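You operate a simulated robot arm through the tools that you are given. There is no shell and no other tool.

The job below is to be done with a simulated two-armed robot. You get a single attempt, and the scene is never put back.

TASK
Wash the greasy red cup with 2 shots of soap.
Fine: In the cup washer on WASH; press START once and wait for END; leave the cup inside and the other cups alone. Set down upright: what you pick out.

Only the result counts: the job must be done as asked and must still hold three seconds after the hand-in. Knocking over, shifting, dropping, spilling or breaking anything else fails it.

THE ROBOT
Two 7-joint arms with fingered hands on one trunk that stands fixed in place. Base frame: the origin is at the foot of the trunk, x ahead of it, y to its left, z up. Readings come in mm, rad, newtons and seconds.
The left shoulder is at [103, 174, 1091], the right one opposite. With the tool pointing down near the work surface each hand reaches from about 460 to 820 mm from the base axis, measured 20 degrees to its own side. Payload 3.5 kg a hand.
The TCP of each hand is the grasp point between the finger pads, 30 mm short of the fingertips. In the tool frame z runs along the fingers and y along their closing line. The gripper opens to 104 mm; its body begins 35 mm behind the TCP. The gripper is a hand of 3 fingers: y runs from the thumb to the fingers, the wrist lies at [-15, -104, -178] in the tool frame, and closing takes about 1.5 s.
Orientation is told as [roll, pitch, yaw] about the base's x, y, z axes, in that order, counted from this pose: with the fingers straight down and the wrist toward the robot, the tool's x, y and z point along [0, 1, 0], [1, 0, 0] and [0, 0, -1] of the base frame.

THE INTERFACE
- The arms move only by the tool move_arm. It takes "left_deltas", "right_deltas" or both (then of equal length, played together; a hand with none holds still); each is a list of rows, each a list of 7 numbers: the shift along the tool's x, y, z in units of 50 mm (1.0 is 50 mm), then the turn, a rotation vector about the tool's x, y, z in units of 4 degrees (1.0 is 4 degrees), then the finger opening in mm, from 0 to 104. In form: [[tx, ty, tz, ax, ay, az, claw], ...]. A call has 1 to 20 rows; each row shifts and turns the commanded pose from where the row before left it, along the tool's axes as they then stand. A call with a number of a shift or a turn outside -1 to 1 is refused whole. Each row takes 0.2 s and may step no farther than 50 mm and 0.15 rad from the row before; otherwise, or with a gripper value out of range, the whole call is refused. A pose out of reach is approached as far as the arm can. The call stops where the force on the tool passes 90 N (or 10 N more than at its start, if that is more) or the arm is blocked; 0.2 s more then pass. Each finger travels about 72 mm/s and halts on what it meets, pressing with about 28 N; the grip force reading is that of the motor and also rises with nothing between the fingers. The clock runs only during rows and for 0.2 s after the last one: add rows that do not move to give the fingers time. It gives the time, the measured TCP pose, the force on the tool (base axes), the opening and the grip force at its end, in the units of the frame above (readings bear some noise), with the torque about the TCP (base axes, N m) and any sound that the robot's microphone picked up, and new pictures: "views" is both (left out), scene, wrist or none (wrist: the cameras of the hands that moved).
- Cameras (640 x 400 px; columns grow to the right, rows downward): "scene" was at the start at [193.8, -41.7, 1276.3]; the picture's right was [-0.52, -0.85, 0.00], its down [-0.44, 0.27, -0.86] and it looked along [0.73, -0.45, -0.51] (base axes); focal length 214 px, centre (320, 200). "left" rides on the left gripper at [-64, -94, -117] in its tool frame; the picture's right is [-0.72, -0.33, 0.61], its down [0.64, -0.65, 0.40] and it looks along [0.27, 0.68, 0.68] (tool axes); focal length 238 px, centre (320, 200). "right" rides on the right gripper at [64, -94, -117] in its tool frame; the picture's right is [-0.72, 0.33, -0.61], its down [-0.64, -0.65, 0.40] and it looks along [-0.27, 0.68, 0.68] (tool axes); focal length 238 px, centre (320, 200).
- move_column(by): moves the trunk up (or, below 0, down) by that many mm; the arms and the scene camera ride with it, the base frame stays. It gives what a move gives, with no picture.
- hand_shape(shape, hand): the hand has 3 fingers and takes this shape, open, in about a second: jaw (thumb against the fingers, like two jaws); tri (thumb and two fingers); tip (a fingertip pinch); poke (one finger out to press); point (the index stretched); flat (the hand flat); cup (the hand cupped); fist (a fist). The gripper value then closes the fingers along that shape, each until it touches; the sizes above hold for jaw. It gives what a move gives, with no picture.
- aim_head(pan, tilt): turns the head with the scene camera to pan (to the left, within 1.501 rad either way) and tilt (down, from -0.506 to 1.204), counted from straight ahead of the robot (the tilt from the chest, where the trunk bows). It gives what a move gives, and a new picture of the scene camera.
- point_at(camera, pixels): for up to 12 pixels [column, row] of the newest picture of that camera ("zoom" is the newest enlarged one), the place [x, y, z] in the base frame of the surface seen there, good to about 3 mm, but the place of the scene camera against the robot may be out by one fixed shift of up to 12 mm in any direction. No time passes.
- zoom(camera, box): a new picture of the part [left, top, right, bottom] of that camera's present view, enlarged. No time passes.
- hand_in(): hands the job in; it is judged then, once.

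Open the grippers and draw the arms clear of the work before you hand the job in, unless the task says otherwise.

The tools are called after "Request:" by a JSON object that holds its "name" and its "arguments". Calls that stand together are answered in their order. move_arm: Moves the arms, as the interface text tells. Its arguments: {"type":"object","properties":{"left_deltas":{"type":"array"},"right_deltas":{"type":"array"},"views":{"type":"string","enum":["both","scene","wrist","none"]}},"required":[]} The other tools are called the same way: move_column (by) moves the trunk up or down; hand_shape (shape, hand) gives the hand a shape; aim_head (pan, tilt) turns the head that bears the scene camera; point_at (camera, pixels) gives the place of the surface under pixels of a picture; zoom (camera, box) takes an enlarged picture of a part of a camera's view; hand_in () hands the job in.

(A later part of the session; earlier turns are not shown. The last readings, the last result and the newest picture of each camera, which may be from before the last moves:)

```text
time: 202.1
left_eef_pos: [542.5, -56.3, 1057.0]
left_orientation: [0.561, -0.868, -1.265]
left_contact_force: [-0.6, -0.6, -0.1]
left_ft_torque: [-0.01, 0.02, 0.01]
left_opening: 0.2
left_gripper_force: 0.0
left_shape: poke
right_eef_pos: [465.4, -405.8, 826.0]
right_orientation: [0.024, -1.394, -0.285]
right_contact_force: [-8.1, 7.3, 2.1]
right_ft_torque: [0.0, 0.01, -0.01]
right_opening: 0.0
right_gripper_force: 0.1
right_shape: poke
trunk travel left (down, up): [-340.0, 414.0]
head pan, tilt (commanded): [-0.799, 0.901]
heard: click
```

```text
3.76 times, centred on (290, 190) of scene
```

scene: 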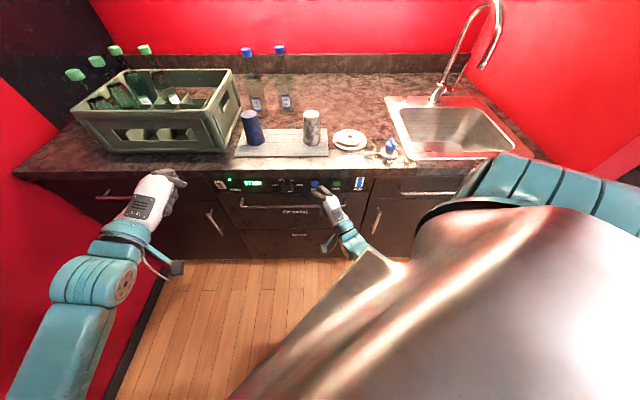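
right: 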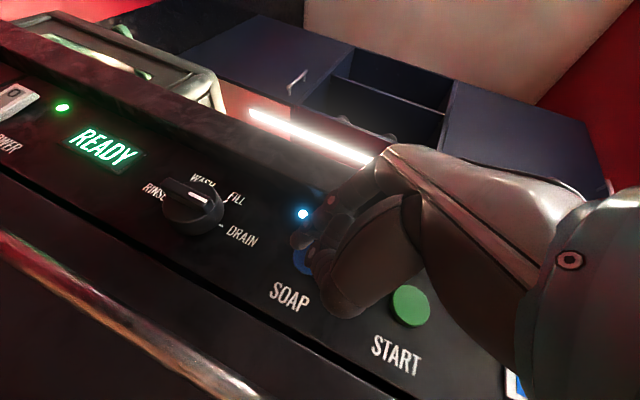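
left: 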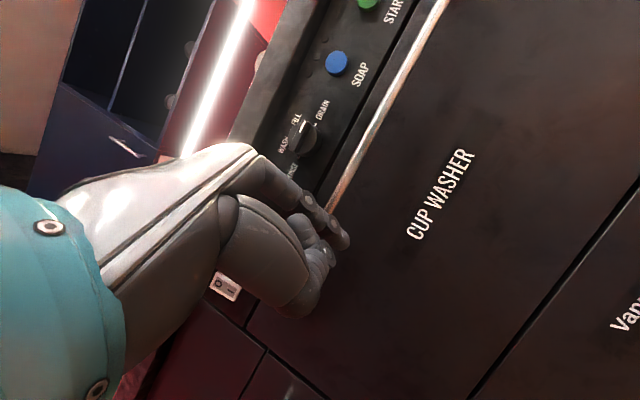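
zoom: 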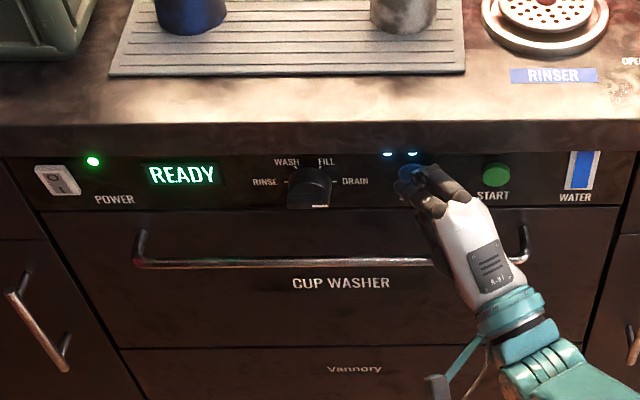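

Second click and a second LED: two soap shots are in. I back straight off the button by 50 mm and then study the knob.

Request:
{"name": "move_arm", "arguments": {"right_deltas": [[0.096, -0.031, -0.173, 0, 0, 0, 104], [0.096, -0.031, -0.173, 0, 0, 0, 104], [0.096, -0.031, -0.173, 0, 0, 0, 104], [0.096, -0.031, -0.173, 0, 0, 0, 104], [0.096, -0.031, -0.173, 0, 0, 0, 104], [0, 0, 0, 0, 0, 0, 104]]}}

Request:
{"name": "zoom", "arguments": {"camera": "right", "box": [110, 150, 270, 280]}}

Request:
{"name": "zoom", "arguments": {"camera": "scene", "box": [205, 165, 375, 215]}}

```text
time: 203.4
left_eef_pos: [542.1, -56.5, 1055.5]
left_orientation: [0.562, -0.865, -1.262]
left_contact_force: [0.6, 0.1, 0.8]
left_ft_torque: [0.0, 0.0, -0.03]
left_opening: 0.0
left_gripper_force: 0.1
left_shape: poke
right_eef_pos: [427.4, -370.5, 824.9]
right_orientation: [0.024, -1.393, -0.286]
right_contact_force: [-0.5, -0.4, -0.1]
right_ft_torque: [0.01, 0.0, 0.01]
right_opening: 0.1
right_gripper_force: 0.0
right_shape: poke
trunk travel left (down, up): [-340.0, 414.0]
head pan, tilt (commanded): [-0.799, 0.901]
```

scene: 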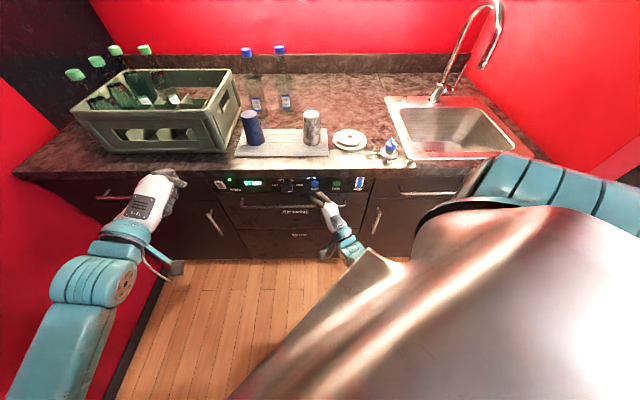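
right: 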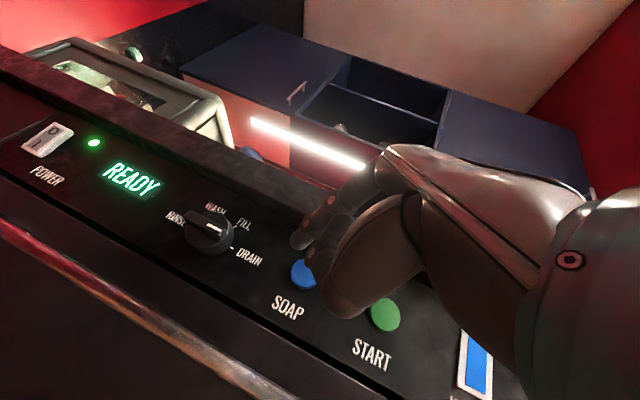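

```text
3.08 times, centred on (190, 215) of right
```

zoom: 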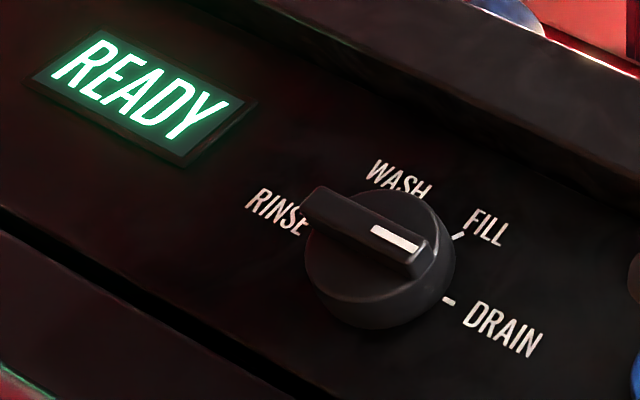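

```text
3.76 times, centred on (290, 190) of scene
```

zoom: 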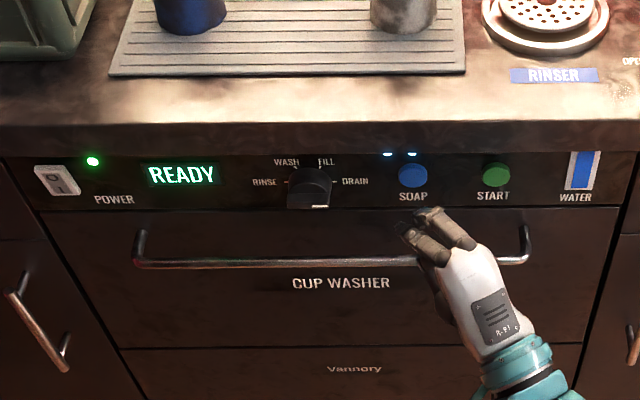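

The knob's ridge points to DRAIN; two soap LEDs remain lit. I measure the ridge and base of the knob precisely.

Request:
{"name": "zoom", "arguments": {"camera": "right", "box": [165, 190, 265, 270]}}

Request:
{"name": "point_at", "arguments": {"camera": "zoom", "pixels": [[240, 180], [120, 115], [180, 150], [290, 225], [280, 200], [180, 280], [250, 110], [330, 180], [300, 290], [430, 280], [150, 220], [230, 250]]}}

```text
5.00 times, centred on (215, 230) of right
```

zoom: 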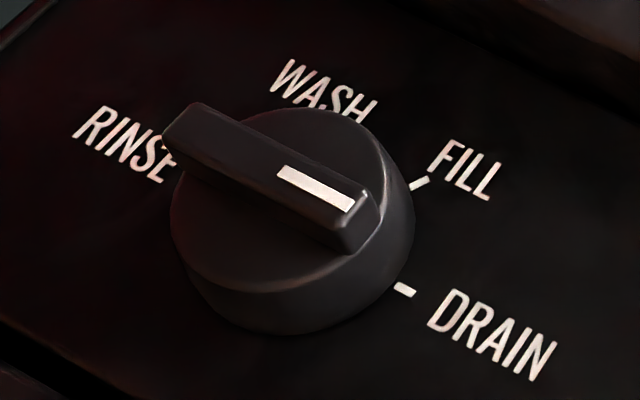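

```text
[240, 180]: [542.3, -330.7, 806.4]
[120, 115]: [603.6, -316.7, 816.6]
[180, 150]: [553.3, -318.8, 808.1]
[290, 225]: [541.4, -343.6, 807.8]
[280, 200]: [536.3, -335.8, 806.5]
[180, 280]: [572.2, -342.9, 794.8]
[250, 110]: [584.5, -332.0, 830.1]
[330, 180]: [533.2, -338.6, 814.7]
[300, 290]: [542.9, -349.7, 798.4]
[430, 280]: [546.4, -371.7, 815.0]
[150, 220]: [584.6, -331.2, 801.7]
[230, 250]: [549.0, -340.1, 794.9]
```

I take more points along the ridge ends and the ticks to fix the knob's centre.

Request:
{"name": "point_at", "arguments": {"camera": "zoom", "pixels": [[172, 135], [195, 108], [185, 120], [350, 205], [340, 225], [360, 190], [405, 290], [418, 183], [270, 120], [200, 270], [380, 170], [290, 150]]}}

Request:
{"name": "zoom", "arguments": {"camera": "scene", "box": [265, 170, 315, 205]}}

Request:
{"name": "point_at", "arguments": {"camera": "zoom", "pixels": [[250, 290], [330, 300], [390, 300], [320, 230], [300, 200], [180, 175], [440, 175]]}}

```text
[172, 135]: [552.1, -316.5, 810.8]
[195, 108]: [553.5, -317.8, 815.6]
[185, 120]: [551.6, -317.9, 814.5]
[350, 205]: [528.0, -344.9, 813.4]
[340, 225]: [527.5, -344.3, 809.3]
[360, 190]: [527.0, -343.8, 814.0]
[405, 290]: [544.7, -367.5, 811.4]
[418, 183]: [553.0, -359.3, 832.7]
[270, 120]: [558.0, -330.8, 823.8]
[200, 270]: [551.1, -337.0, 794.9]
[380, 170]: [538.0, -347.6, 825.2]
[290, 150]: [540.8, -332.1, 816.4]
```

```text
11.43 times, centred on (290, 188) of scene
```

zoom: 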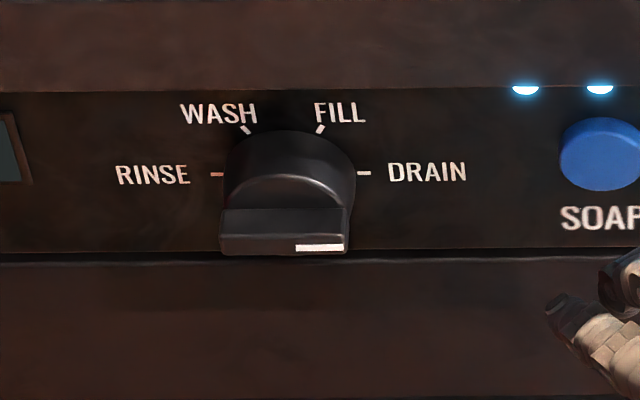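

```text
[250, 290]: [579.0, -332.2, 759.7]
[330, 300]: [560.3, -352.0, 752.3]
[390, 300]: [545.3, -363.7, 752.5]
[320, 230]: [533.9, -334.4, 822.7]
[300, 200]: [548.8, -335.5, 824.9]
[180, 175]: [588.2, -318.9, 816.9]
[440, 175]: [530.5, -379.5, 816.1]
```

Knob centre is r≈-148, z≈811.5, ridge half-length 20 mm, ridge front u≈616.5 over base front 629. I turn the hand's yaw to 0° so that one fingertip clearly leads, and move to just below-right of the ridge's right end, still 25 mm out.

Request:
{"name": "move_arm", "arguments": {"right_deltas": [[0, 0, 0, 0, 0.82, -0.146, 104], [0, 0, 0, 0, 0.82, -0.146, 104], [0, 0, 0, 0, 0.82, -0.146, 104], [0, 0, 0, 0, 0.82, -0.146, 104], [0, 0, 0, 0, 0.82, -0.146, 104], [0, 0, 0, 0, 0, 0, 104]], "views": "wrist"}}

```text
time: 204.8
left_eef_pos: [544.1, -58.5, 1055.9]
left_orientation: [0.562, -0.866, -1.263]
left_contact_force: [-0.3, -0.2, -0.3]
left_ft_torque: [0.02, 0.03, -0.02]
left_opening: 0.0
left_gripper_force: 0.2
left_shape: poke
right_eef_pos: [428.7, -370.4, 824.4]
right_orientation: [0.028, -1.395, 0.004]
right_contact_force: [0.4, -0.9, -0.1]
right_ft_torque: [0.03, -0.01, 0.02]
right_opening: 0.1
right_gripper_force: 0.1
right_shape: poke
trunk travel left (down, up): [-340.0, 414.0]
head pan, tilt (commanded): [-0.799, 0.901]
```

right: 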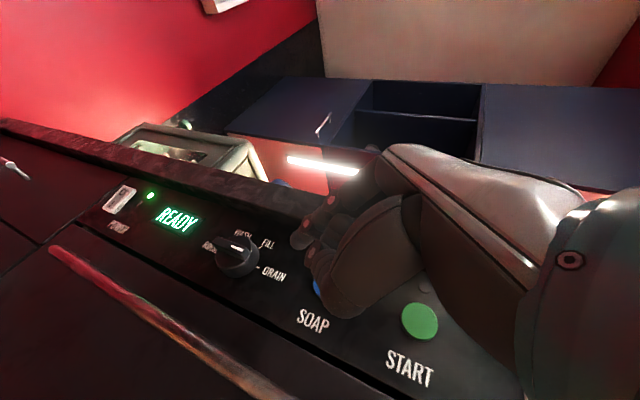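

Yaw is now 0. I move to the start position right-below the ridge end, still clear of the knob.

Request:
{"name": "move_arm", "arguments": {"right_deltas": [[0.267, -0.076, 0.327, 0, 0, 0, 104], [0.267, -0.076, 0.327, 0, 0, 0, 104], [0.267, -0.076, 0.327, 0, 0, 0, 104], [0.267, -0.076, 0.327, 0, 0, 0, 104], [0, 0, 0, 0, 0, 0, 104]], "views": "both"}}

Request:
{"name": "zoom", "arguments": {"camera": "scene", "box": [255, 165, 345, 220]}}

Request:
{"name": "zoom", "arguments": {"camera": "right", "box": [220, 180, 360, 300]}}

```text
time: 206.1
left_eef_pos: [543.1, -57.6, 1056.0]
left_orientation: [0.562, -0.866, -1.263]
left_contact_force: [0.4, -1.0, -0.2]
left_ft_torque: [0.01, 0.01, -0.02]
left_opening: 0.0
left_gripper_force: 0.0
left_shape: poke
right_eef_pos: [488.5, -315.3, 797.6]
right_orientation: [0.029, -1.395, 0.002]
right_contact_force: [-0.1, 0.8, -0.5]
right_ft_torque: [-0.01, -0.01, 0.01]
right_opening: 0.1
right_gripper_force: 0.1
right_shape: poke
trunk travel left (down, up): [-340.0, 414.0]
head pan, tilt (commanded): [-0.799, 0.901]
```

scene: 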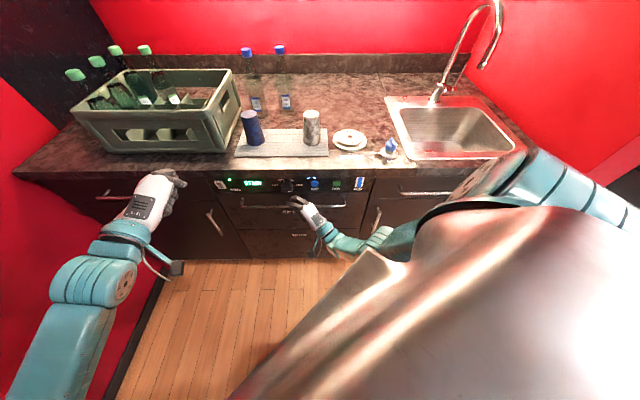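
right: 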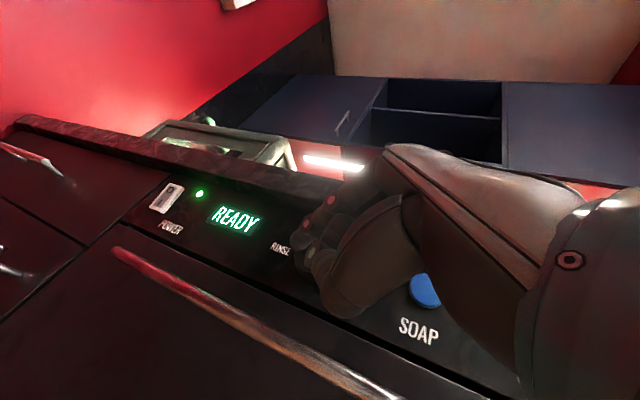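

```text
7.11 times, centred on (300, 192) of scene
```

zoom: 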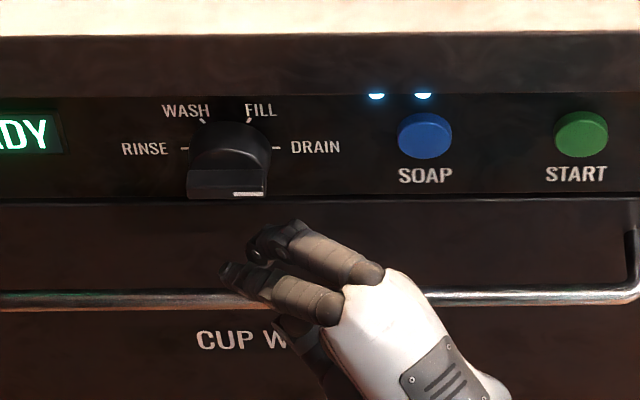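

```text
3.33 times, centred on (290, 240) of right
```

zoom: 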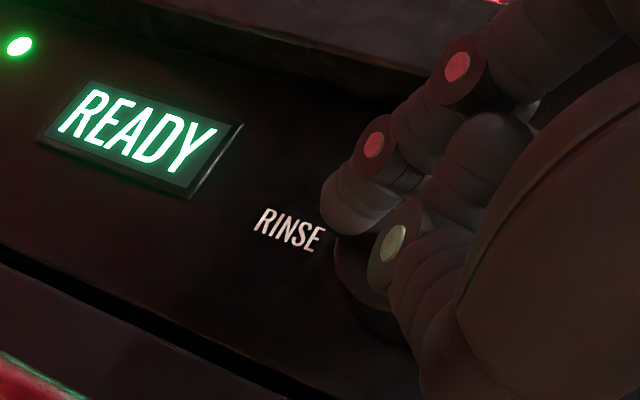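

The leading fingertip is right-below the ridge end. I advance 28 mm toward the panel so that its tip overlaps the ridge depth by about 7 mm.

Request:
{"name": "move_arm", "arguments": {"right_deltas": [[-0.132, 0.023, 0.13, 0, 0, 0, 104], [-0.132, 0.023, 0.13, 0, 0, 0, 104], [-0.132, 0.023, 0.13, 0, 0, 0, 104], [0, 0, 0, 0, 0, 0, 104]], "views": "wrist"}}

Request:
{"name": "zoom", "arguments": {"camera": "scene", "box": [255, 165, 345, 220]}}

Request:
{"name": "zoom", "arguments": {"camera": "right", "box": [220, 180, 360, 300]}}

```text
time: 207.1
left_eef_pos: [542.5, -56.6, 1056.1]
left_orientation: [0.566, -0.868, -1.263]
left_contact_force: [-0.8, 0.7, 0.6]
left_ft_torque: [0.0, -0.02, 0.0]
left_opening: 0.2
left_gripper_force: 0.0
left_shape: poke
right_eef_pos: [505.0, -331.1, 806.1]
right_orientation: [0.024, -1.393, 0.008]
right_contact_force: [-14.5, 10.4, -3.1]
right_ft_torque: [-0.01, 0.02, 0.07]
right_opening: 0.0
right_gripper_force: 0.0
right_shape: poke
right hand out of reach, approached as far as the arm can: row 2, 3
trunk travel left (down, up): [-340.0, 414.0]
head pan, tilt (commanded): [-0.799, 0.901]
```

right: 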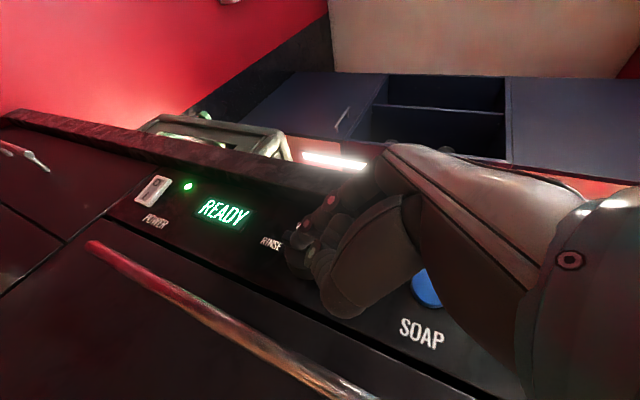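

```text
7.11 times, centred on (300, 192) of scene
```

zoom: 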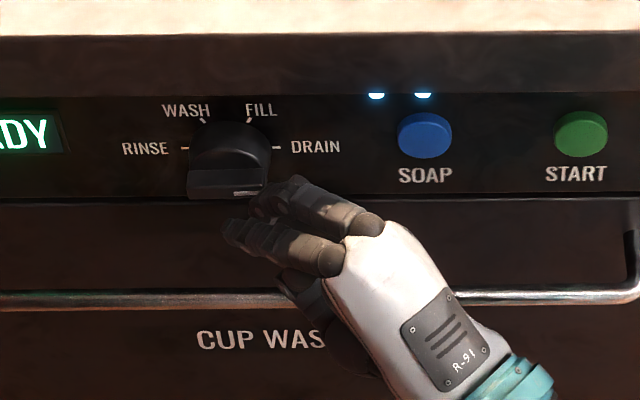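

```text
3.33 times, centred on (290, 240) of right
```

zoom: 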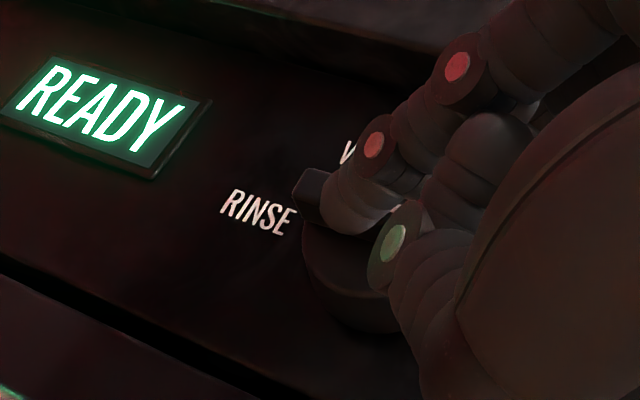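

The arm hit its reach limit and rose, touching the ridge front lightly. I back off 50 mm, then lower the trunk by 100 mm to regain reach.

Request:
{"name": "move_arm", "arguments": {"right_deltas": [[0.236, -0.04, -0.23, 0, 0, 0, 104], [0.236, -0.04, -0.23, 0, 0, 0, 104], [0.236, -0.04, -0.23, 0, 0, 0, 104], [0, 0, 0, 0, 0, 0, 104]], "views": "none"}}

Request:
{"name": "move_column", "arguments": {"by": -100}}

```text
time: 208.1
left_eef_pos: [543.3, -58.5, 1055.7]
left_orientation: [0.564, -0.866, -1.265]
left_contact_force: [-0.3, 0.2, 0.2]
left_ft_torque: [-0.05, -0.02, 0.02]
left_opening: 0.0
left_gripper_force: 0.0
left_shape: poke
right_eef_pos: [467.7, -299.3, 806.2]
right_orientation: [0.027, -1.394, -0.001]
right_contact_force: [-0.6, -0.1, -0.7]
right_ft_torque: [0.02, 0.0, -0.02]
right_opening: 0.1
right_gripper_force: 0.1
right_shape: poke
trunk travel left (down, up): [-340.0, 414.0]
head pan, tilt (commanded): [-0.799, 0.901]
```

```text
time: 209.4
left_eef_pos: [542.9, -57.1, 957.5]
left_orientation: [0.565, -0.867, -1.262]
left_contact_force: [-0.3, 0.4, 0.3]
left_ft_torque: [0.03, -0.02, 0.0]
left_opening: 0.0
left_gripper_force: 0.1
left_shape: poke
right_eef_pos: [469.3, -298.6, 706.3]
right_orientation: [0.029, -1.397, 0.0]
right_contact_force: [-0.4, 0.3, 0.3]
right_ft_torque: [-0.01, 0.01, 0.01]
right_opening: 0.2
right_gripper_force: 0.0
right_shape: poke
trunk travel left (down, up): [-240.0, 514.0]
head pan, tilt (commanded): [-0.799, 0.901]
```

Both hands moved exactly with the trunk. I raise the right hand 90 mm back to just below ridge level.

Request:
{"name": "move_arm", "arguments": {"right_deltas": [[0, 0.59, -0.105, 0, 0, 0, 104], [0, 0.59, -0.105, 0, 0, 0, 104], [0, 0.59, -0.105, 0, 0, 0, 104], [0, 0, 0, 0, 0, 0, 104]], "views": "wrist"}}

```text
time: 210.4
left_eef_pos: [543.1, -58.2, 955.1]
left_orientation: [0.561, -0.865, -1.263]
left_contact_force: [0.3, -0.5, -0.6]
left_ft_torque: [0.02, 0.01, 0.0]
left_opening: 0.1
left_gripper_force: 0.1
left_shape: poke
right_eef_pos: [468.7, -299.9, 797.3]
right_orientation: [0.031, -1.393, 0.0]
right_contact_force: [-0.2, -0.1, -0.5]
right_ft_torque: [-0.01, 0.01, 0.02]
right_opening: 0.2
right_gripper_force: 0.2
right_shape: poke
trunk travel left (down, up): [-240.0, 514.0]
head pan, tilt (commanded): [-0.799, 0.901]
```

right: 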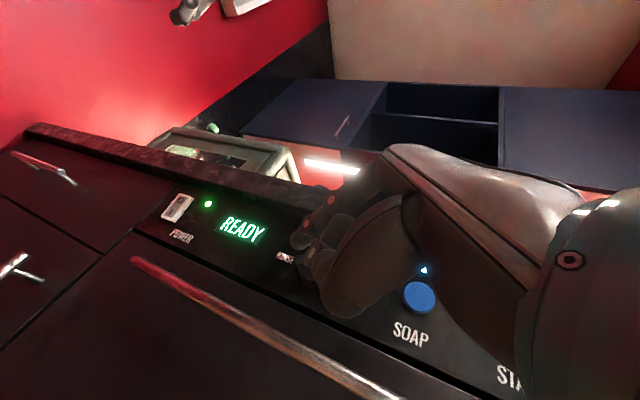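

Now there's reach margin. I advance 53 mm toward the panel so that the leading fingertip sits just under the ridge's right end.

Request:
{"name": "move_arm", "arguments": {"right_deltas": [[-0.142, 0.021, 0.159, 0, 0, 0, 104], [-0.142, 0.021, 0.159, 0, 0, 0, 104], [-0.142, 0.021, 0.159, 0, 0, 0, 104], [-0.142, 0.021, 0.159, 0, 0, 0, 104], [-0.142, 0.021, 0.159, 0, 0, 0, 104], [0, 0, 0, 0, 0, 0, 104]], "views": "wrist"}}

Request:
{"name": "zoom", "arguments": {"camera": "scene", "box": [255, 140, 345, 195]}}

Request:
{"name": "zoom", "arguments": {"camera": "right", "box": [220, 180, 360, 300]}}

```text
time: 211.8
left_eef_pos: [543.7, -57.3, 956.3]
left_orientation: [0.563, -0.865, -1.264]
left_contact_force: [-1.5, 0.5, -0.1]
left_ft_torque: [-0.02, 0.04, 0.01]
left_opening: 0.2
left_gripper_force: 0.1
left_shape: poke
right_eef_pos: [510.7, -334.4, 793.6]
right_orientation: [0.03, -1.394, 0.0]
right_contact_force: [0.2, 0.2, -0.6]
right_ft_torque: [0.01, -0.02, 0.02]
right_opening: 0.0
right_gripper_force: 0.1
right_shape: poke
trunk travel left (down, up): [-240.0, 514.0]
head pan, tilt (commanded): [-0.799, 0.901]
```

right: 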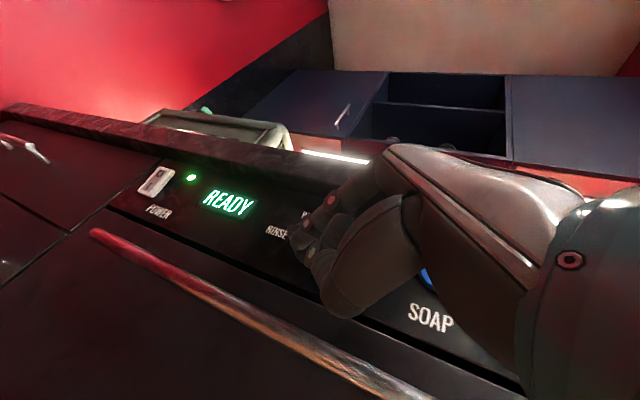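

```text
7.11 times, centred on (300, 168) of scene
```

zoom: 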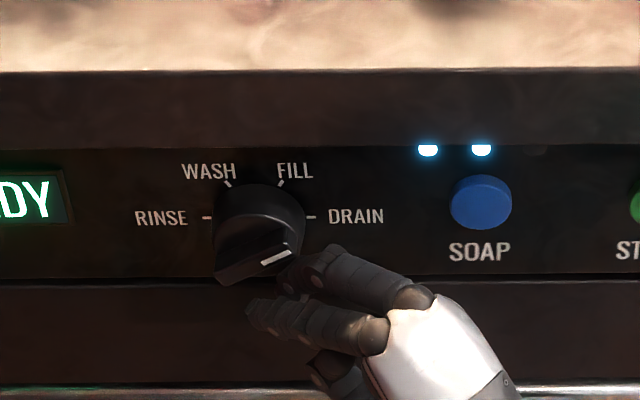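

```text
3.33 times, centred on (290, 240) of right
```

zoom: 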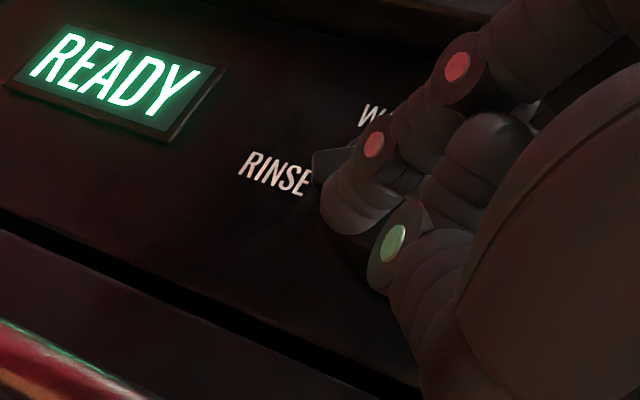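

Interesting: the knob has already turned about 25° toward FILL from the touch. The fingertip is below its right end; I move it up 15 mm and slightly right to push the ridge end upward.

Request:
{"name": "move_arm", "arguments": {"right_deltas": [[-0.028, 0.143, -0.054, 0, 0, 0, 104], [-0.028, 0.143, -0.054, 0, 0, 0, 104], [0, 0, 0, 0, 0, 0, 104]], "views": "none"}}

Request:
{"name": "zoom", "arguments": {"camera": "scene", "box": [255, 140, 345, 195]}}

```text
time: 212.6
left_eef_pos: [542.4, -57.5, 956.1]
left_orientation: [0.561, -0.865, -1.264]
left_contact_force: [0.3, -0.2, -0.4]
left_ft_torque: [0.01, -0.02, 0.0]
left_opening: 0.0
left_gripper_force: 0.0
left_shape: poke
right_eef_pos: [507.5, -335.2, 810.5]
right_orientation: [0.029, -1.394, 0.0]
right_contact_force: [0.1, 0.1, 0.3]
right_ft_torque: [-0.03, -0.01, -0.04]
right_opening: 0.0
right_gripper_force: 0.0
right_shape: poke
trunk travel left (down, up): [-240.0, 514.0]
head pan, tilt (commanded): [-0.799, 0.901]
```

```text
7.11 times, centred on (300, 168) of scene
```

zoom: 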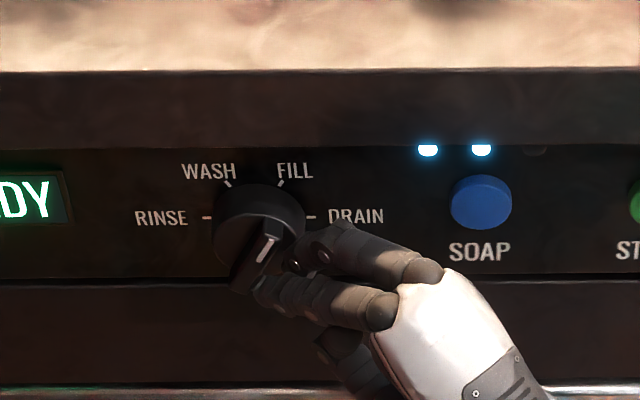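

The knob snapped on to about FILL (60°). I continue along the arc: up another 18 mm, easing left, to push it towards WASH.

Request:
{"name": "move_arm", "arguments": {"right_deltas": [[-0.012, 0.22, -0.056, 0, 0, 0, 104], [0.042, 0.145, 0.017, 0, 0, 0, 104], [0, 0, 0, 0, 0, 0, 104]], "views": "none"}}

Request:
{"name": "zoom", "arguments": {"camera": "scene", "box": [255, 140, 345, 195]}}

```text
time: 213.4
left_eef_pos: [543.0, -56.9, 954.3]
left_orientation: [0.561, -0.865, -1.263]
left_contact_force: [-0.3, 0.0, -0.3]
left_ft_torque: [0.03, -0.02, 0.01]
left_opening: 0.0
left_gripper_force: 0.1
left_shape: poke
right_eef_pos: [508.4, -335.9, 827.1]
right_orientation: [0.029, -1.397, 0.001]
right_contact_force: [-0.2, -0.6, 0.6]
right_ft_torque: [-0.01, 0.02, 0.01]
right_opening: 0.0
right_gripper_force: 0.1
right_shape: poke
trunk travel left (down, up): [-240.0, 514.0]
head pan, tilt (commanded): [-0.799, 0.901]
```

```text
7.11 times, centred on (300, 168) of scene
```

zoom: 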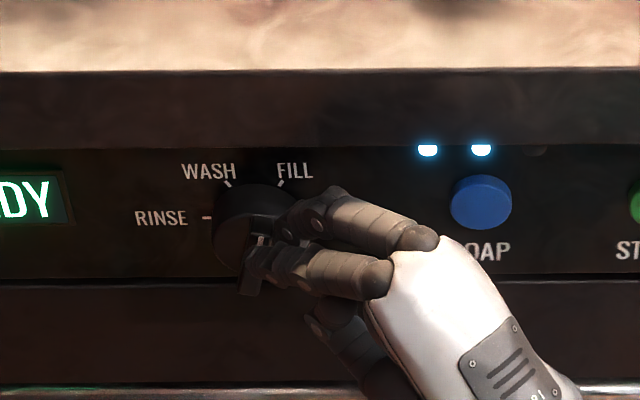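

The pointer is now nearly straight up (~90°). I continue the arc up-left by about 8 mm each way.

Request:
{"name": "move_arm", "arguments": {"right_deltas": [[0.057, 0.1, 0.041, 0, 0, 0, 104], [0.057, 0.1, 0.041, 0, 0, 0, 104], [0, 0, 0, 0, 0, 0, 104]], "views": "wrist"}}

Request:
{"name": "zoom", "arguments": {"camera": "scene", "box": [255, 140, 345, 195]}}

Request:
{"name": "zoom", "arguments": {"camera": "right", "box": [200, 180, 360, 300]}}

```text
time: 214.2
left_eef_pos: [542.9, -59.0, 955.2]
left_orientation: [0.562, -0.864, -1.264]
left_contact_force: [-0.4, 0.6, -0.1]
left_ft_torque: [0.04, 0.0, -0.01]
left_opening: 0.0
left_gripper_force: 0.0
left_shape: poke
right_eef_pos: [513.7, -328.0, 837.0]
right_orientation: [0.03, -1.394, -0.001]
right_contact_force: [-0.8, -0.1, 0.2]
right_ft_torque: [0.03, -0.01, -0.02]
right_opening: 0.1
right_gripper_force: 0.1
right_shape: poke
trunk travel left (down, up): [-240.0, 514.0]
head pan, tilt (commanded): [-0.799, 0.901]
```

right: 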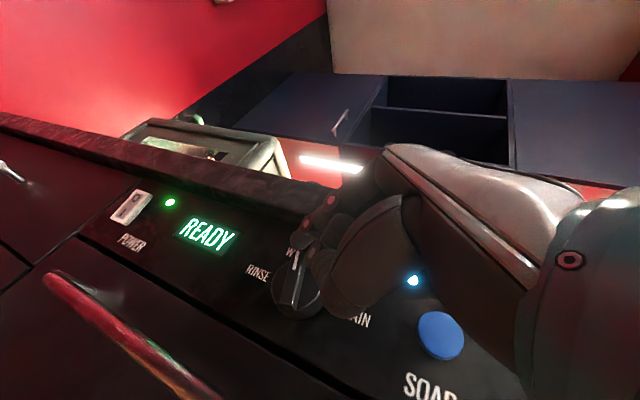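

```text
7.11 times, centred on (300, 168) of scene
```

zoom: 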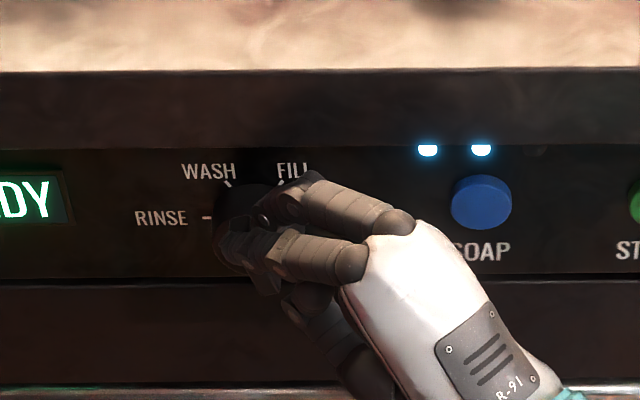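

```text
3.33 times, centred on (280, 240) of right
```

zoom: 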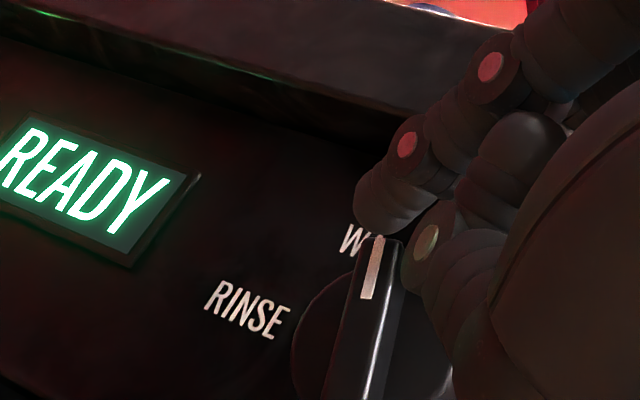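

The ridge is about 96° now. I move the fingertip a further 6 mm left to bring it to WASH (120°).

Request:
{"name": "move_arm", "arguments": {"right_deltas": [[0.045, 0.016, 0.042, 0, 0, 0, 104], [0.045, 0.016, 0.042, 0, 0, 0, 104], [0, 0, 0, 0, 0, 0, 104]], "views": "wrist"}}

Request:
{"name": "zoom", "arguments": {"camera": "scene", "box": [255, 140, 345, 195]}}

Request:
{"name": "zoom", "arguments": {"camera": "right", "box": [200, 180, 360, 300]}}

```text
time: 215.0
left_eef_pos: [543.1, -57.4, 956.0]
left_orientation: [0.562, -0.865, -1.264]
left_contact_force: [0.0, 0.0, 0.1]
left_ft_torque: [0.02, 0.0, -0.04]
left_opening: 0.2
left_gripper_force: 0.0
left_shape: poke
right_eef_pos: [520.5, -324.7, 839.0]
right_orientation: [0.026, -1.399, 0.002]
right_contact_force: [-1.2, -0.8, 0.2]
right_ft_torque: [0.01, -0.02, -0.05]
right_opening: 0.3
right_gripper_force: 0.1
right_shape: poke
trunk travel left (down, up): [-240.0, 514.0]
head pan, tilt (commanded): [-0.799, 0.901]
```

right: 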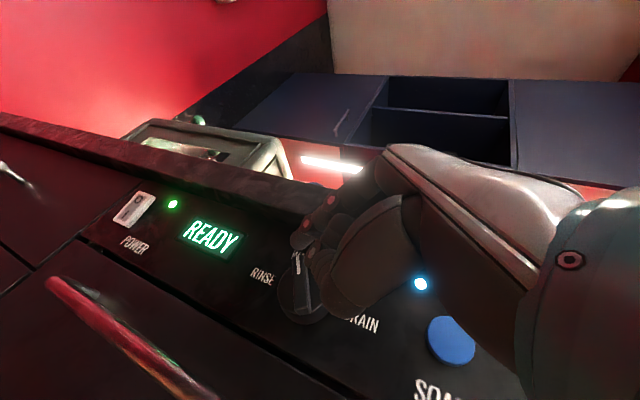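

```text
7.11 times, centred on (300, 168) of scene
```

zoom: 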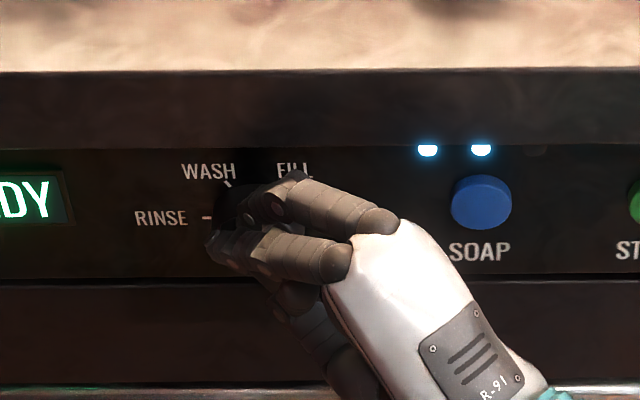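

```text
3.33 times, centred on (280, 240) of right
```

zoom: 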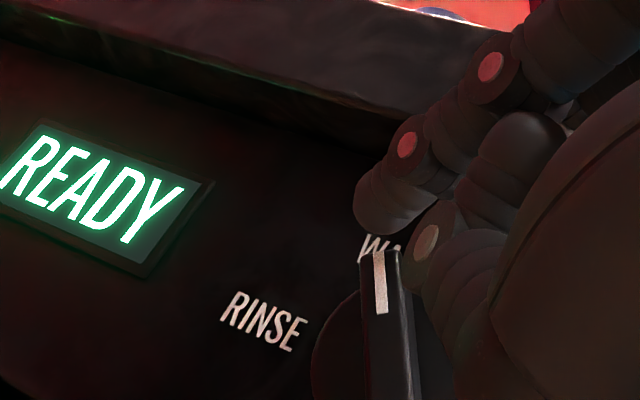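

The ridge appears to point at WASH. I back straight away from the knob to see it unobstructed.

Request:
{"name": "move_arm", "arguments": {"right_deltas": [[0.212, -0.037, -0.209, 0, 0, 0, 104], [0.212, -0.037, -0.209, 0, 0, 0, 104], [0.212, -0.037, -0.209, 0, 0, 0, 104], [0.212, -0.037, -0.209, 0, 0, 0, 104], [-0.3, -0.6, -0.2, 0, 0, 0, 104], [-0.3, -0.6, -0.2, 0, 0, 0, 104], [0, 0, 0, 0, 0, 0, 104]], "views": "both"}}

Request:
{"name": "zoom", "arguments": {"camera": "scene", "box": [255, 140, 345, 195]}}

Request:
{"name": "zoom", "arguments": {"camera": "right", "box": [180, 140, 340, 280]}}

```text
time: 216.6
left_eef_pos: [542.6, -57.3, 956.0]
left_orientation: [0.561, -0.866, -1.263]
left_contact_force: [0.0, 0.1, -0.1]
left_ft_torque: [-0.03, 0.02, 0.03]
left_opening: 0.0
left_gripper_force: 0.0
left_shape: poke
right_eef_pos: [445.8, -314.1, 781.7]
right_orientation: [0.028, -1.395, 0.001]
right_contact_force: [-0.6, -0.1, -0.5]
right_ft_torque: [0.02, -0.01, 0.02]
right_opening: 0.0
right_gripper_force: 0.0
right_shape: poke
trunk travel left (down, up): [-240.0, 514.0]
head pan, tilt (commanded): [-0.799, 0.901]
```

scene: 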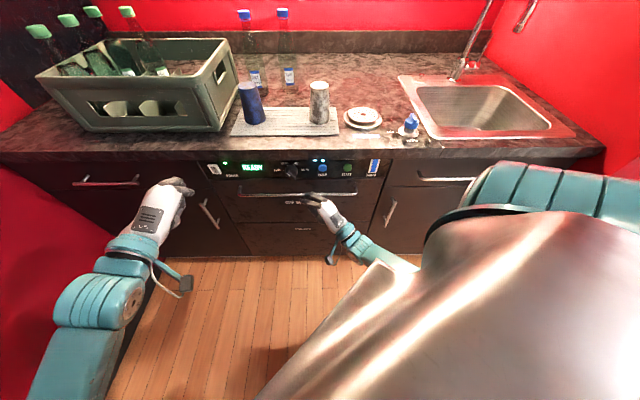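
right: 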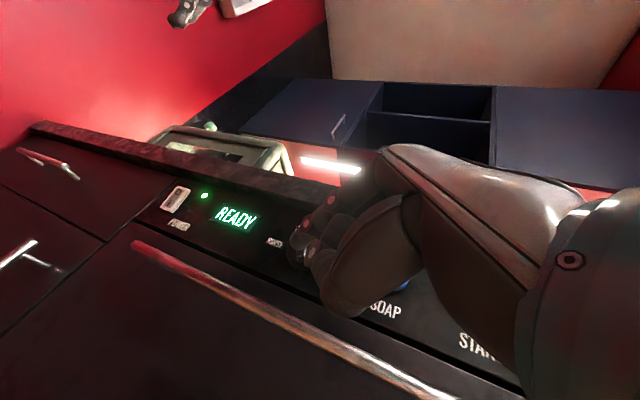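

```text
7.11 times, centred on (300, 168) of scene
```

zoom: 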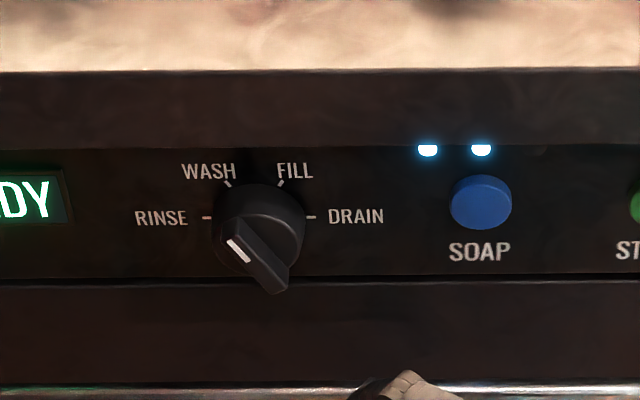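

```text
2.86 times, centred on (260, 210) of right
```

zoom: 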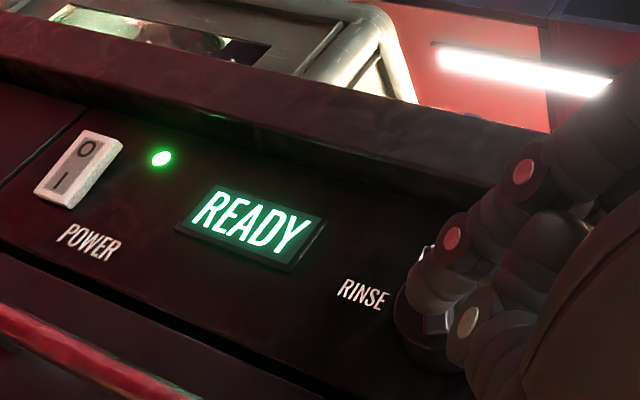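

The knob now points at WASH. I verify the angle numerically by measuring the ridge ends.

Request:
{"name": "zoom", "arguments": {"camera": "scene", "box": [270, 155, 310, 185]}}

Request:
{"name": "point_at", "arguments": {"camera": "zoom", "pixels": [[210, 200], [250, 240], [300, 290], [330, 330], [340, 350], [225, 190], [200, 215], [355, 340], [310, 360], [190, 85], [375, 85]]}}

```text
13.33 times, centred on (290, 170) of scene
```

zoom: 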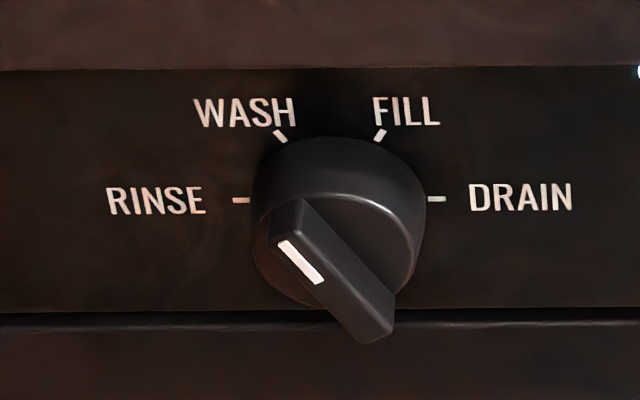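

```text
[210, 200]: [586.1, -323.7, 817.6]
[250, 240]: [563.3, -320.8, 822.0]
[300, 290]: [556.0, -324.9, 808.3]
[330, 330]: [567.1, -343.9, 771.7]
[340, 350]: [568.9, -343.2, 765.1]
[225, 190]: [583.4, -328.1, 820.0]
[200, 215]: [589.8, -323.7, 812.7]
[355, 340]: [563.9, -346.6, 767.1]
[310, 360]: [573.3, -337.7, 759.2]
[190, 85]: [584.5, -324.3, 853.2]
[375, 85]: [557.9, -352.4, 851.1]
```

I pick points on the ridge's front face in this clearer enlargement.

Request:
{"name": "point_at", "arguments": {"camera": "zoom", "pixels": [[285, 240], [300, 262], [315, 280], [335, 300], [350, 318], [365, 333], [278, 235], [295, 228], [378, 328], [340, 290], [300, 250]]}}

```text
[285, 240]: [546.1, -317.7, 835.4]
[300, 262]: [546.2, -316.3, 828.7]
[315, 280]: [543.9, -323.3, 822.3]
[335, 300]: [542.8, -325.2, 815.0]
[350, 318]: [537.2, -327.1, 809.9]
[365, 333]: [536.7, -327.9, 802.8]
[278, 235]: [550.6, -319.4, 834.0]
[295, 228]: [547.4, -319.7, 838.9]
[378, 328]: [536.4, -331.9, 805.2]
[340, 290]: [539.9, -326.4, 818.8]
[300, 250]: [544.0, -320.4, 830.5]
```

The ridge lies at about 118°, i.e. on WASH. Now I move the fingertip in front of START, staying ~40 mm off.

Request:
{"name": "move_arm", "arguments": {"right_deltas": [[-0.478, 0.13, -0.292, 0, 0, 0, 104], [-0.478, 0.13, -0.292, 0, 0, 0, 104], [-0.478, 0.13, -0.292, 0, 0, 0, 104], [-0.478, 0.13, -0.292, 0, 0, 0, 104], [-0.478, 0.13, -0.292, 0, 0, 0, 104], [0, 0, 0, 0, 0, 0, 104]], "views": "both"}}

Request:
{"name": "zoom", "arguments": {"camera": "scene", "box": [200, 140, 400, 220]}}

```text
time: 218.0
left_eef_pos: [542.8, -57.9, 956.2]
left_orientation: [0.562, -0.865, -1.265]
left_contact_force: [0.1, -0.1, 0.2]
left_ft_torque: [-0.01, -0.05, -0.02]
left_opening: 0.2
left_gripper_force: 0.0
left_shape: poke
right_eef_pos: [383.3, -434.6, 826.1]
right_orientation: [0.029, -1.394, -0.002]
right_contact_force: [-0.3, -0.4, 0.0]
right_ft_torque: [-0.03, -0.01, -0.01]
right_opening: 0.2
right_gripper_force: 0.0
right_shape: poke
trunk travel left (down, up): [-240.0, 514.0]
head pan, tilt (commanded): [-0.799, 0.901]
```

scene: 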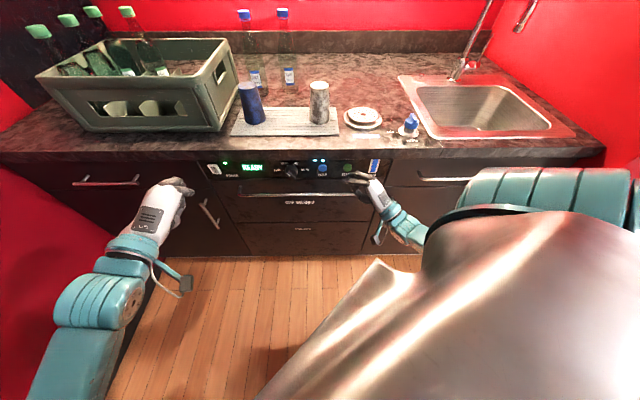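
right: 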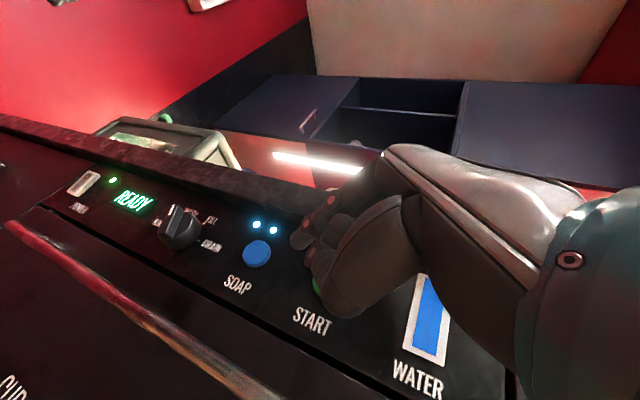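

```text
3.20 times, centred on (300, 180) of scene
```

zoom: 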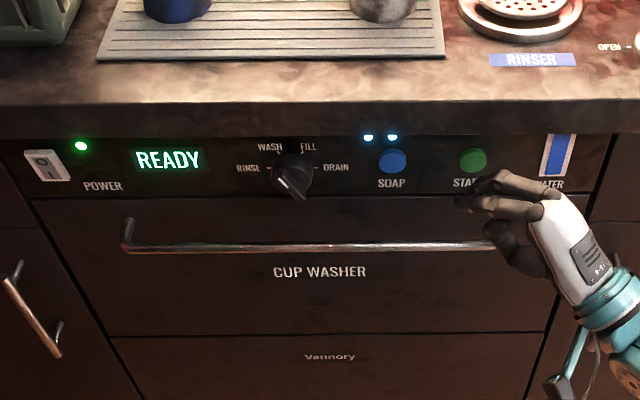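

All set: READY, two soap LEDs, knob on WASH, drawer closed. The leading fingertip is aligned with START (r≈29, z≈821); I advance 30 mm without touching yet.

Request:
{"name": "move_arm", "arguments": {"right_deltas": [[-0.1414, 0.027, 0.139, 0, 0, 0, 104], [-0.1414, 0.027, 0.139, 0, 0, 0, 104], [-0.1414, 0.027, 0.139, 0, 0, 0, 104], [0, 0, 0, 0, 0, 0, 104]], "views": "wrist"}}

Request:
{"name": "zoom", "arguments": {"camera": "scene", "box": [300, 145, 390, 205]}}

Request:
{"name": "zoom", "arguments": {"camera": "right", "box": [250, 190, 370, 310]}}

```text
time: 219.0
left_eef_pos: [543.0, -57.5, 954.9]
left_orientation: [0.561, -0.866, -1.263]
left_contact_force: [0.5, 1.0, -0.3]
left_ft_torque: [0.02, -0.01, -0.02]
left_opening: 0.0
left_gripper_force: 0.1
left_shape: poke
right_eef_pos: [404.8, -455.9, 827.6]
right_orientation: [0.032, -1.394, -0.002]
right_contact_force: [-0.2, 0.7, 0.8]
right_ft_torque: [-0.02, 0.0, -0.01]
right_opening: 0.3
right_gripper_force: 0.0
right_shape: poke
trunk travel left (down, up): [-240.0, 514.0]
head pan, tilt (commanded): [-0.799, 0.901]
```

right: 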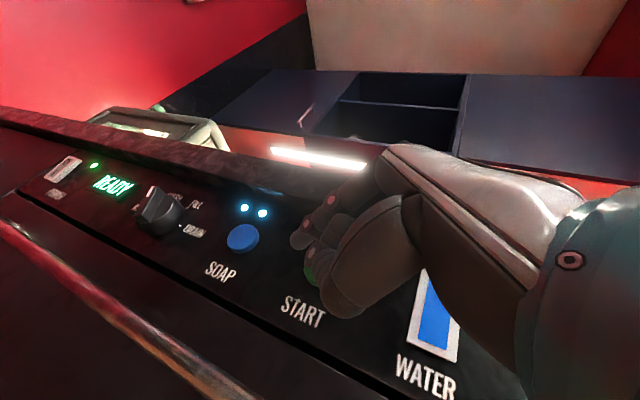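

```text
6.67 times, centred on (345, 175) of scene
```

zoom: 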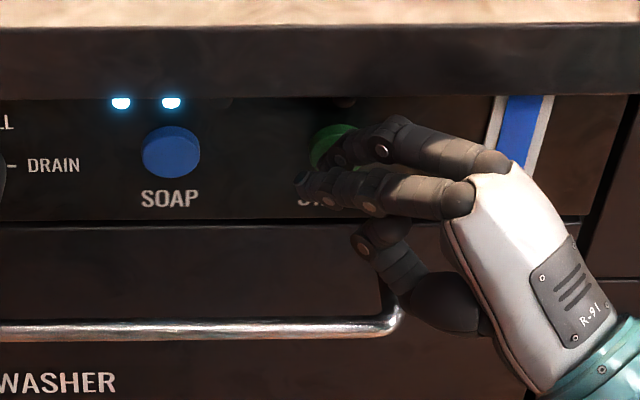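

```text
3.33 times, centred on (310, 250) of right
```

zoom: 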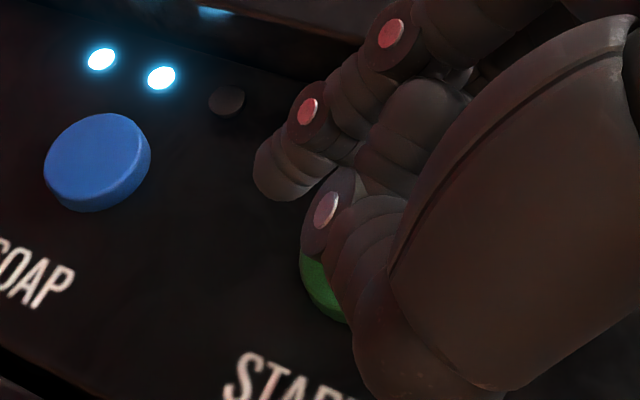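

The finger is a few mm from START. I press slowly in 2.5 mm steps and listen for the click.

Request:
{"name": "move_arm", "arguments": {"right_deltas": [[-0.0354, 0.007, 0.035, 0, 0, 0, 104], [-0.0354, 0.007, 0.035, 0, 0, 0, 104]], "views": "wrist"}}

```text
time: 219.6
left_eef_pos: [542.2, -58.3, 956.1]
left_orientation: [0.563, -0.866, -1.263]
left_contact_force: [1.0, -1.1, -0.3]
left_ft_torque: [-0.01, 0.01, -0.02]
left_opening: 0.0
left_gripper_force: 0.1
left_shape: poke
right_eef_pos: [407.8, -459.6, 828.3]
right_orientation: [0.028, -1.394, -0.001]
right_contact_force: [-1.8, 0.5, 0.4]
right_ft_torque: [0.02, 0.03, -0.01]
right_opening: 0.0
right_gripper_force: 0.0
right_shape: poke
trunk travel left (down, up): [-240.0, 514.0]
head pan, tilt (commanded): [-0.799, 0.901]
heard: click
```

right: 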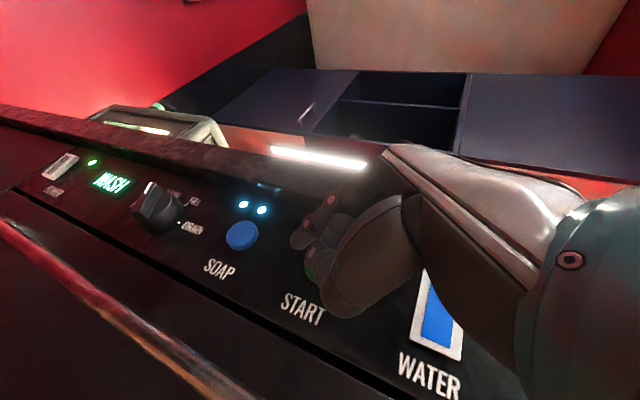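

Click heard and the display now shows WASH: the program has started. I back the finger straight off START by 60 mm.

Request:
{"name": "move_arm", "arguments": {"right_deltas": [[0.1414, -0.025, -0.139, 0, 0, 0, 104], [0.1414, -0.025, -0.139, 0, 0, 0, 104], [0.2, -0.035, -0.197, 0, 0, 0, 104], [0.2, -0.035, -0.197, 0, 0, 0, 104], [0.2, -0.035, -0.197, 0, 0, 0, 104], [0, 0, 0, 0, 0, 0, 104]], "views": "both"}}

Request:
{"name": "zoom", "arguments": {"camera": "scene", "box": [200, 140, 400, 220]}}

```text
time: 221.0
left_eef_pos: [543.1, -57.3, 955.4]
left_orientation: [0.561, -0.865, -1.263]
left_contact_force: [0.4, -0.8, -0.6]
left_ft_torque: [-0.02, 0.03, -0.01]
left_opening: 0.1
left_gripper_force: 0.0
left_shape: poke
right_eef_pos: [362.8, -415.9, 827.4]
right_orientation: [0.027, -1.394, 0.002]
right_contact_force: [0.2, 0.9, -0.4]
right_ft_torque: [0.02, -0.04, -0.03]
right_opening: 0.0
right_gripper_force: 0.0
right_shape: poke
trunk travel left (down, up): [-240.0, 514.0]
head pan, tilt (commanded): [-0.799, 0.901]
```

scene: 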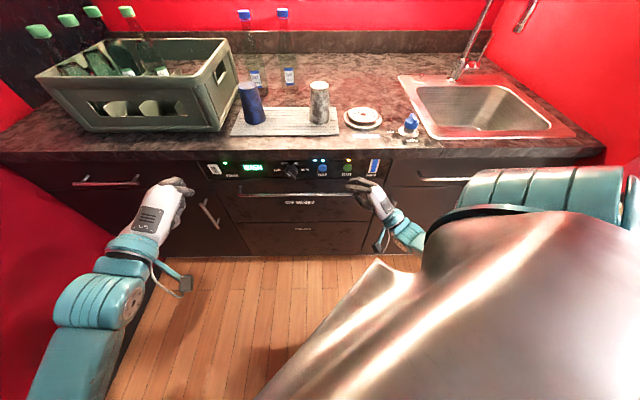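
right: 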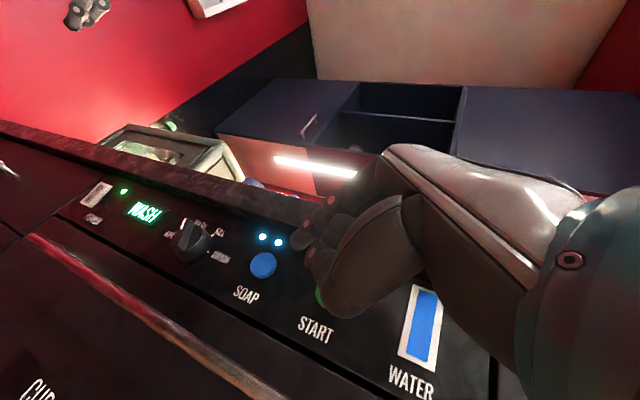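

```text
3.20 times, centred on (300, 180) of scene
```

zoom: 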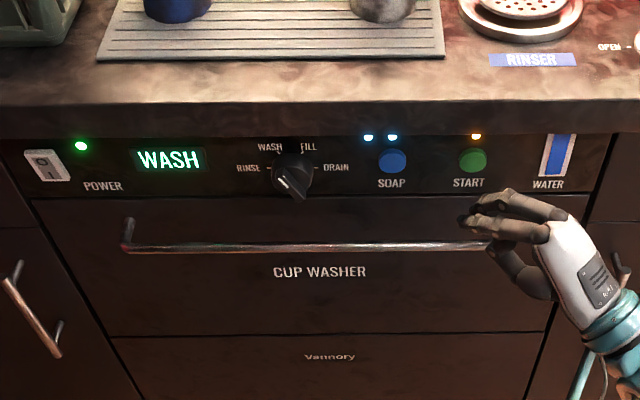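

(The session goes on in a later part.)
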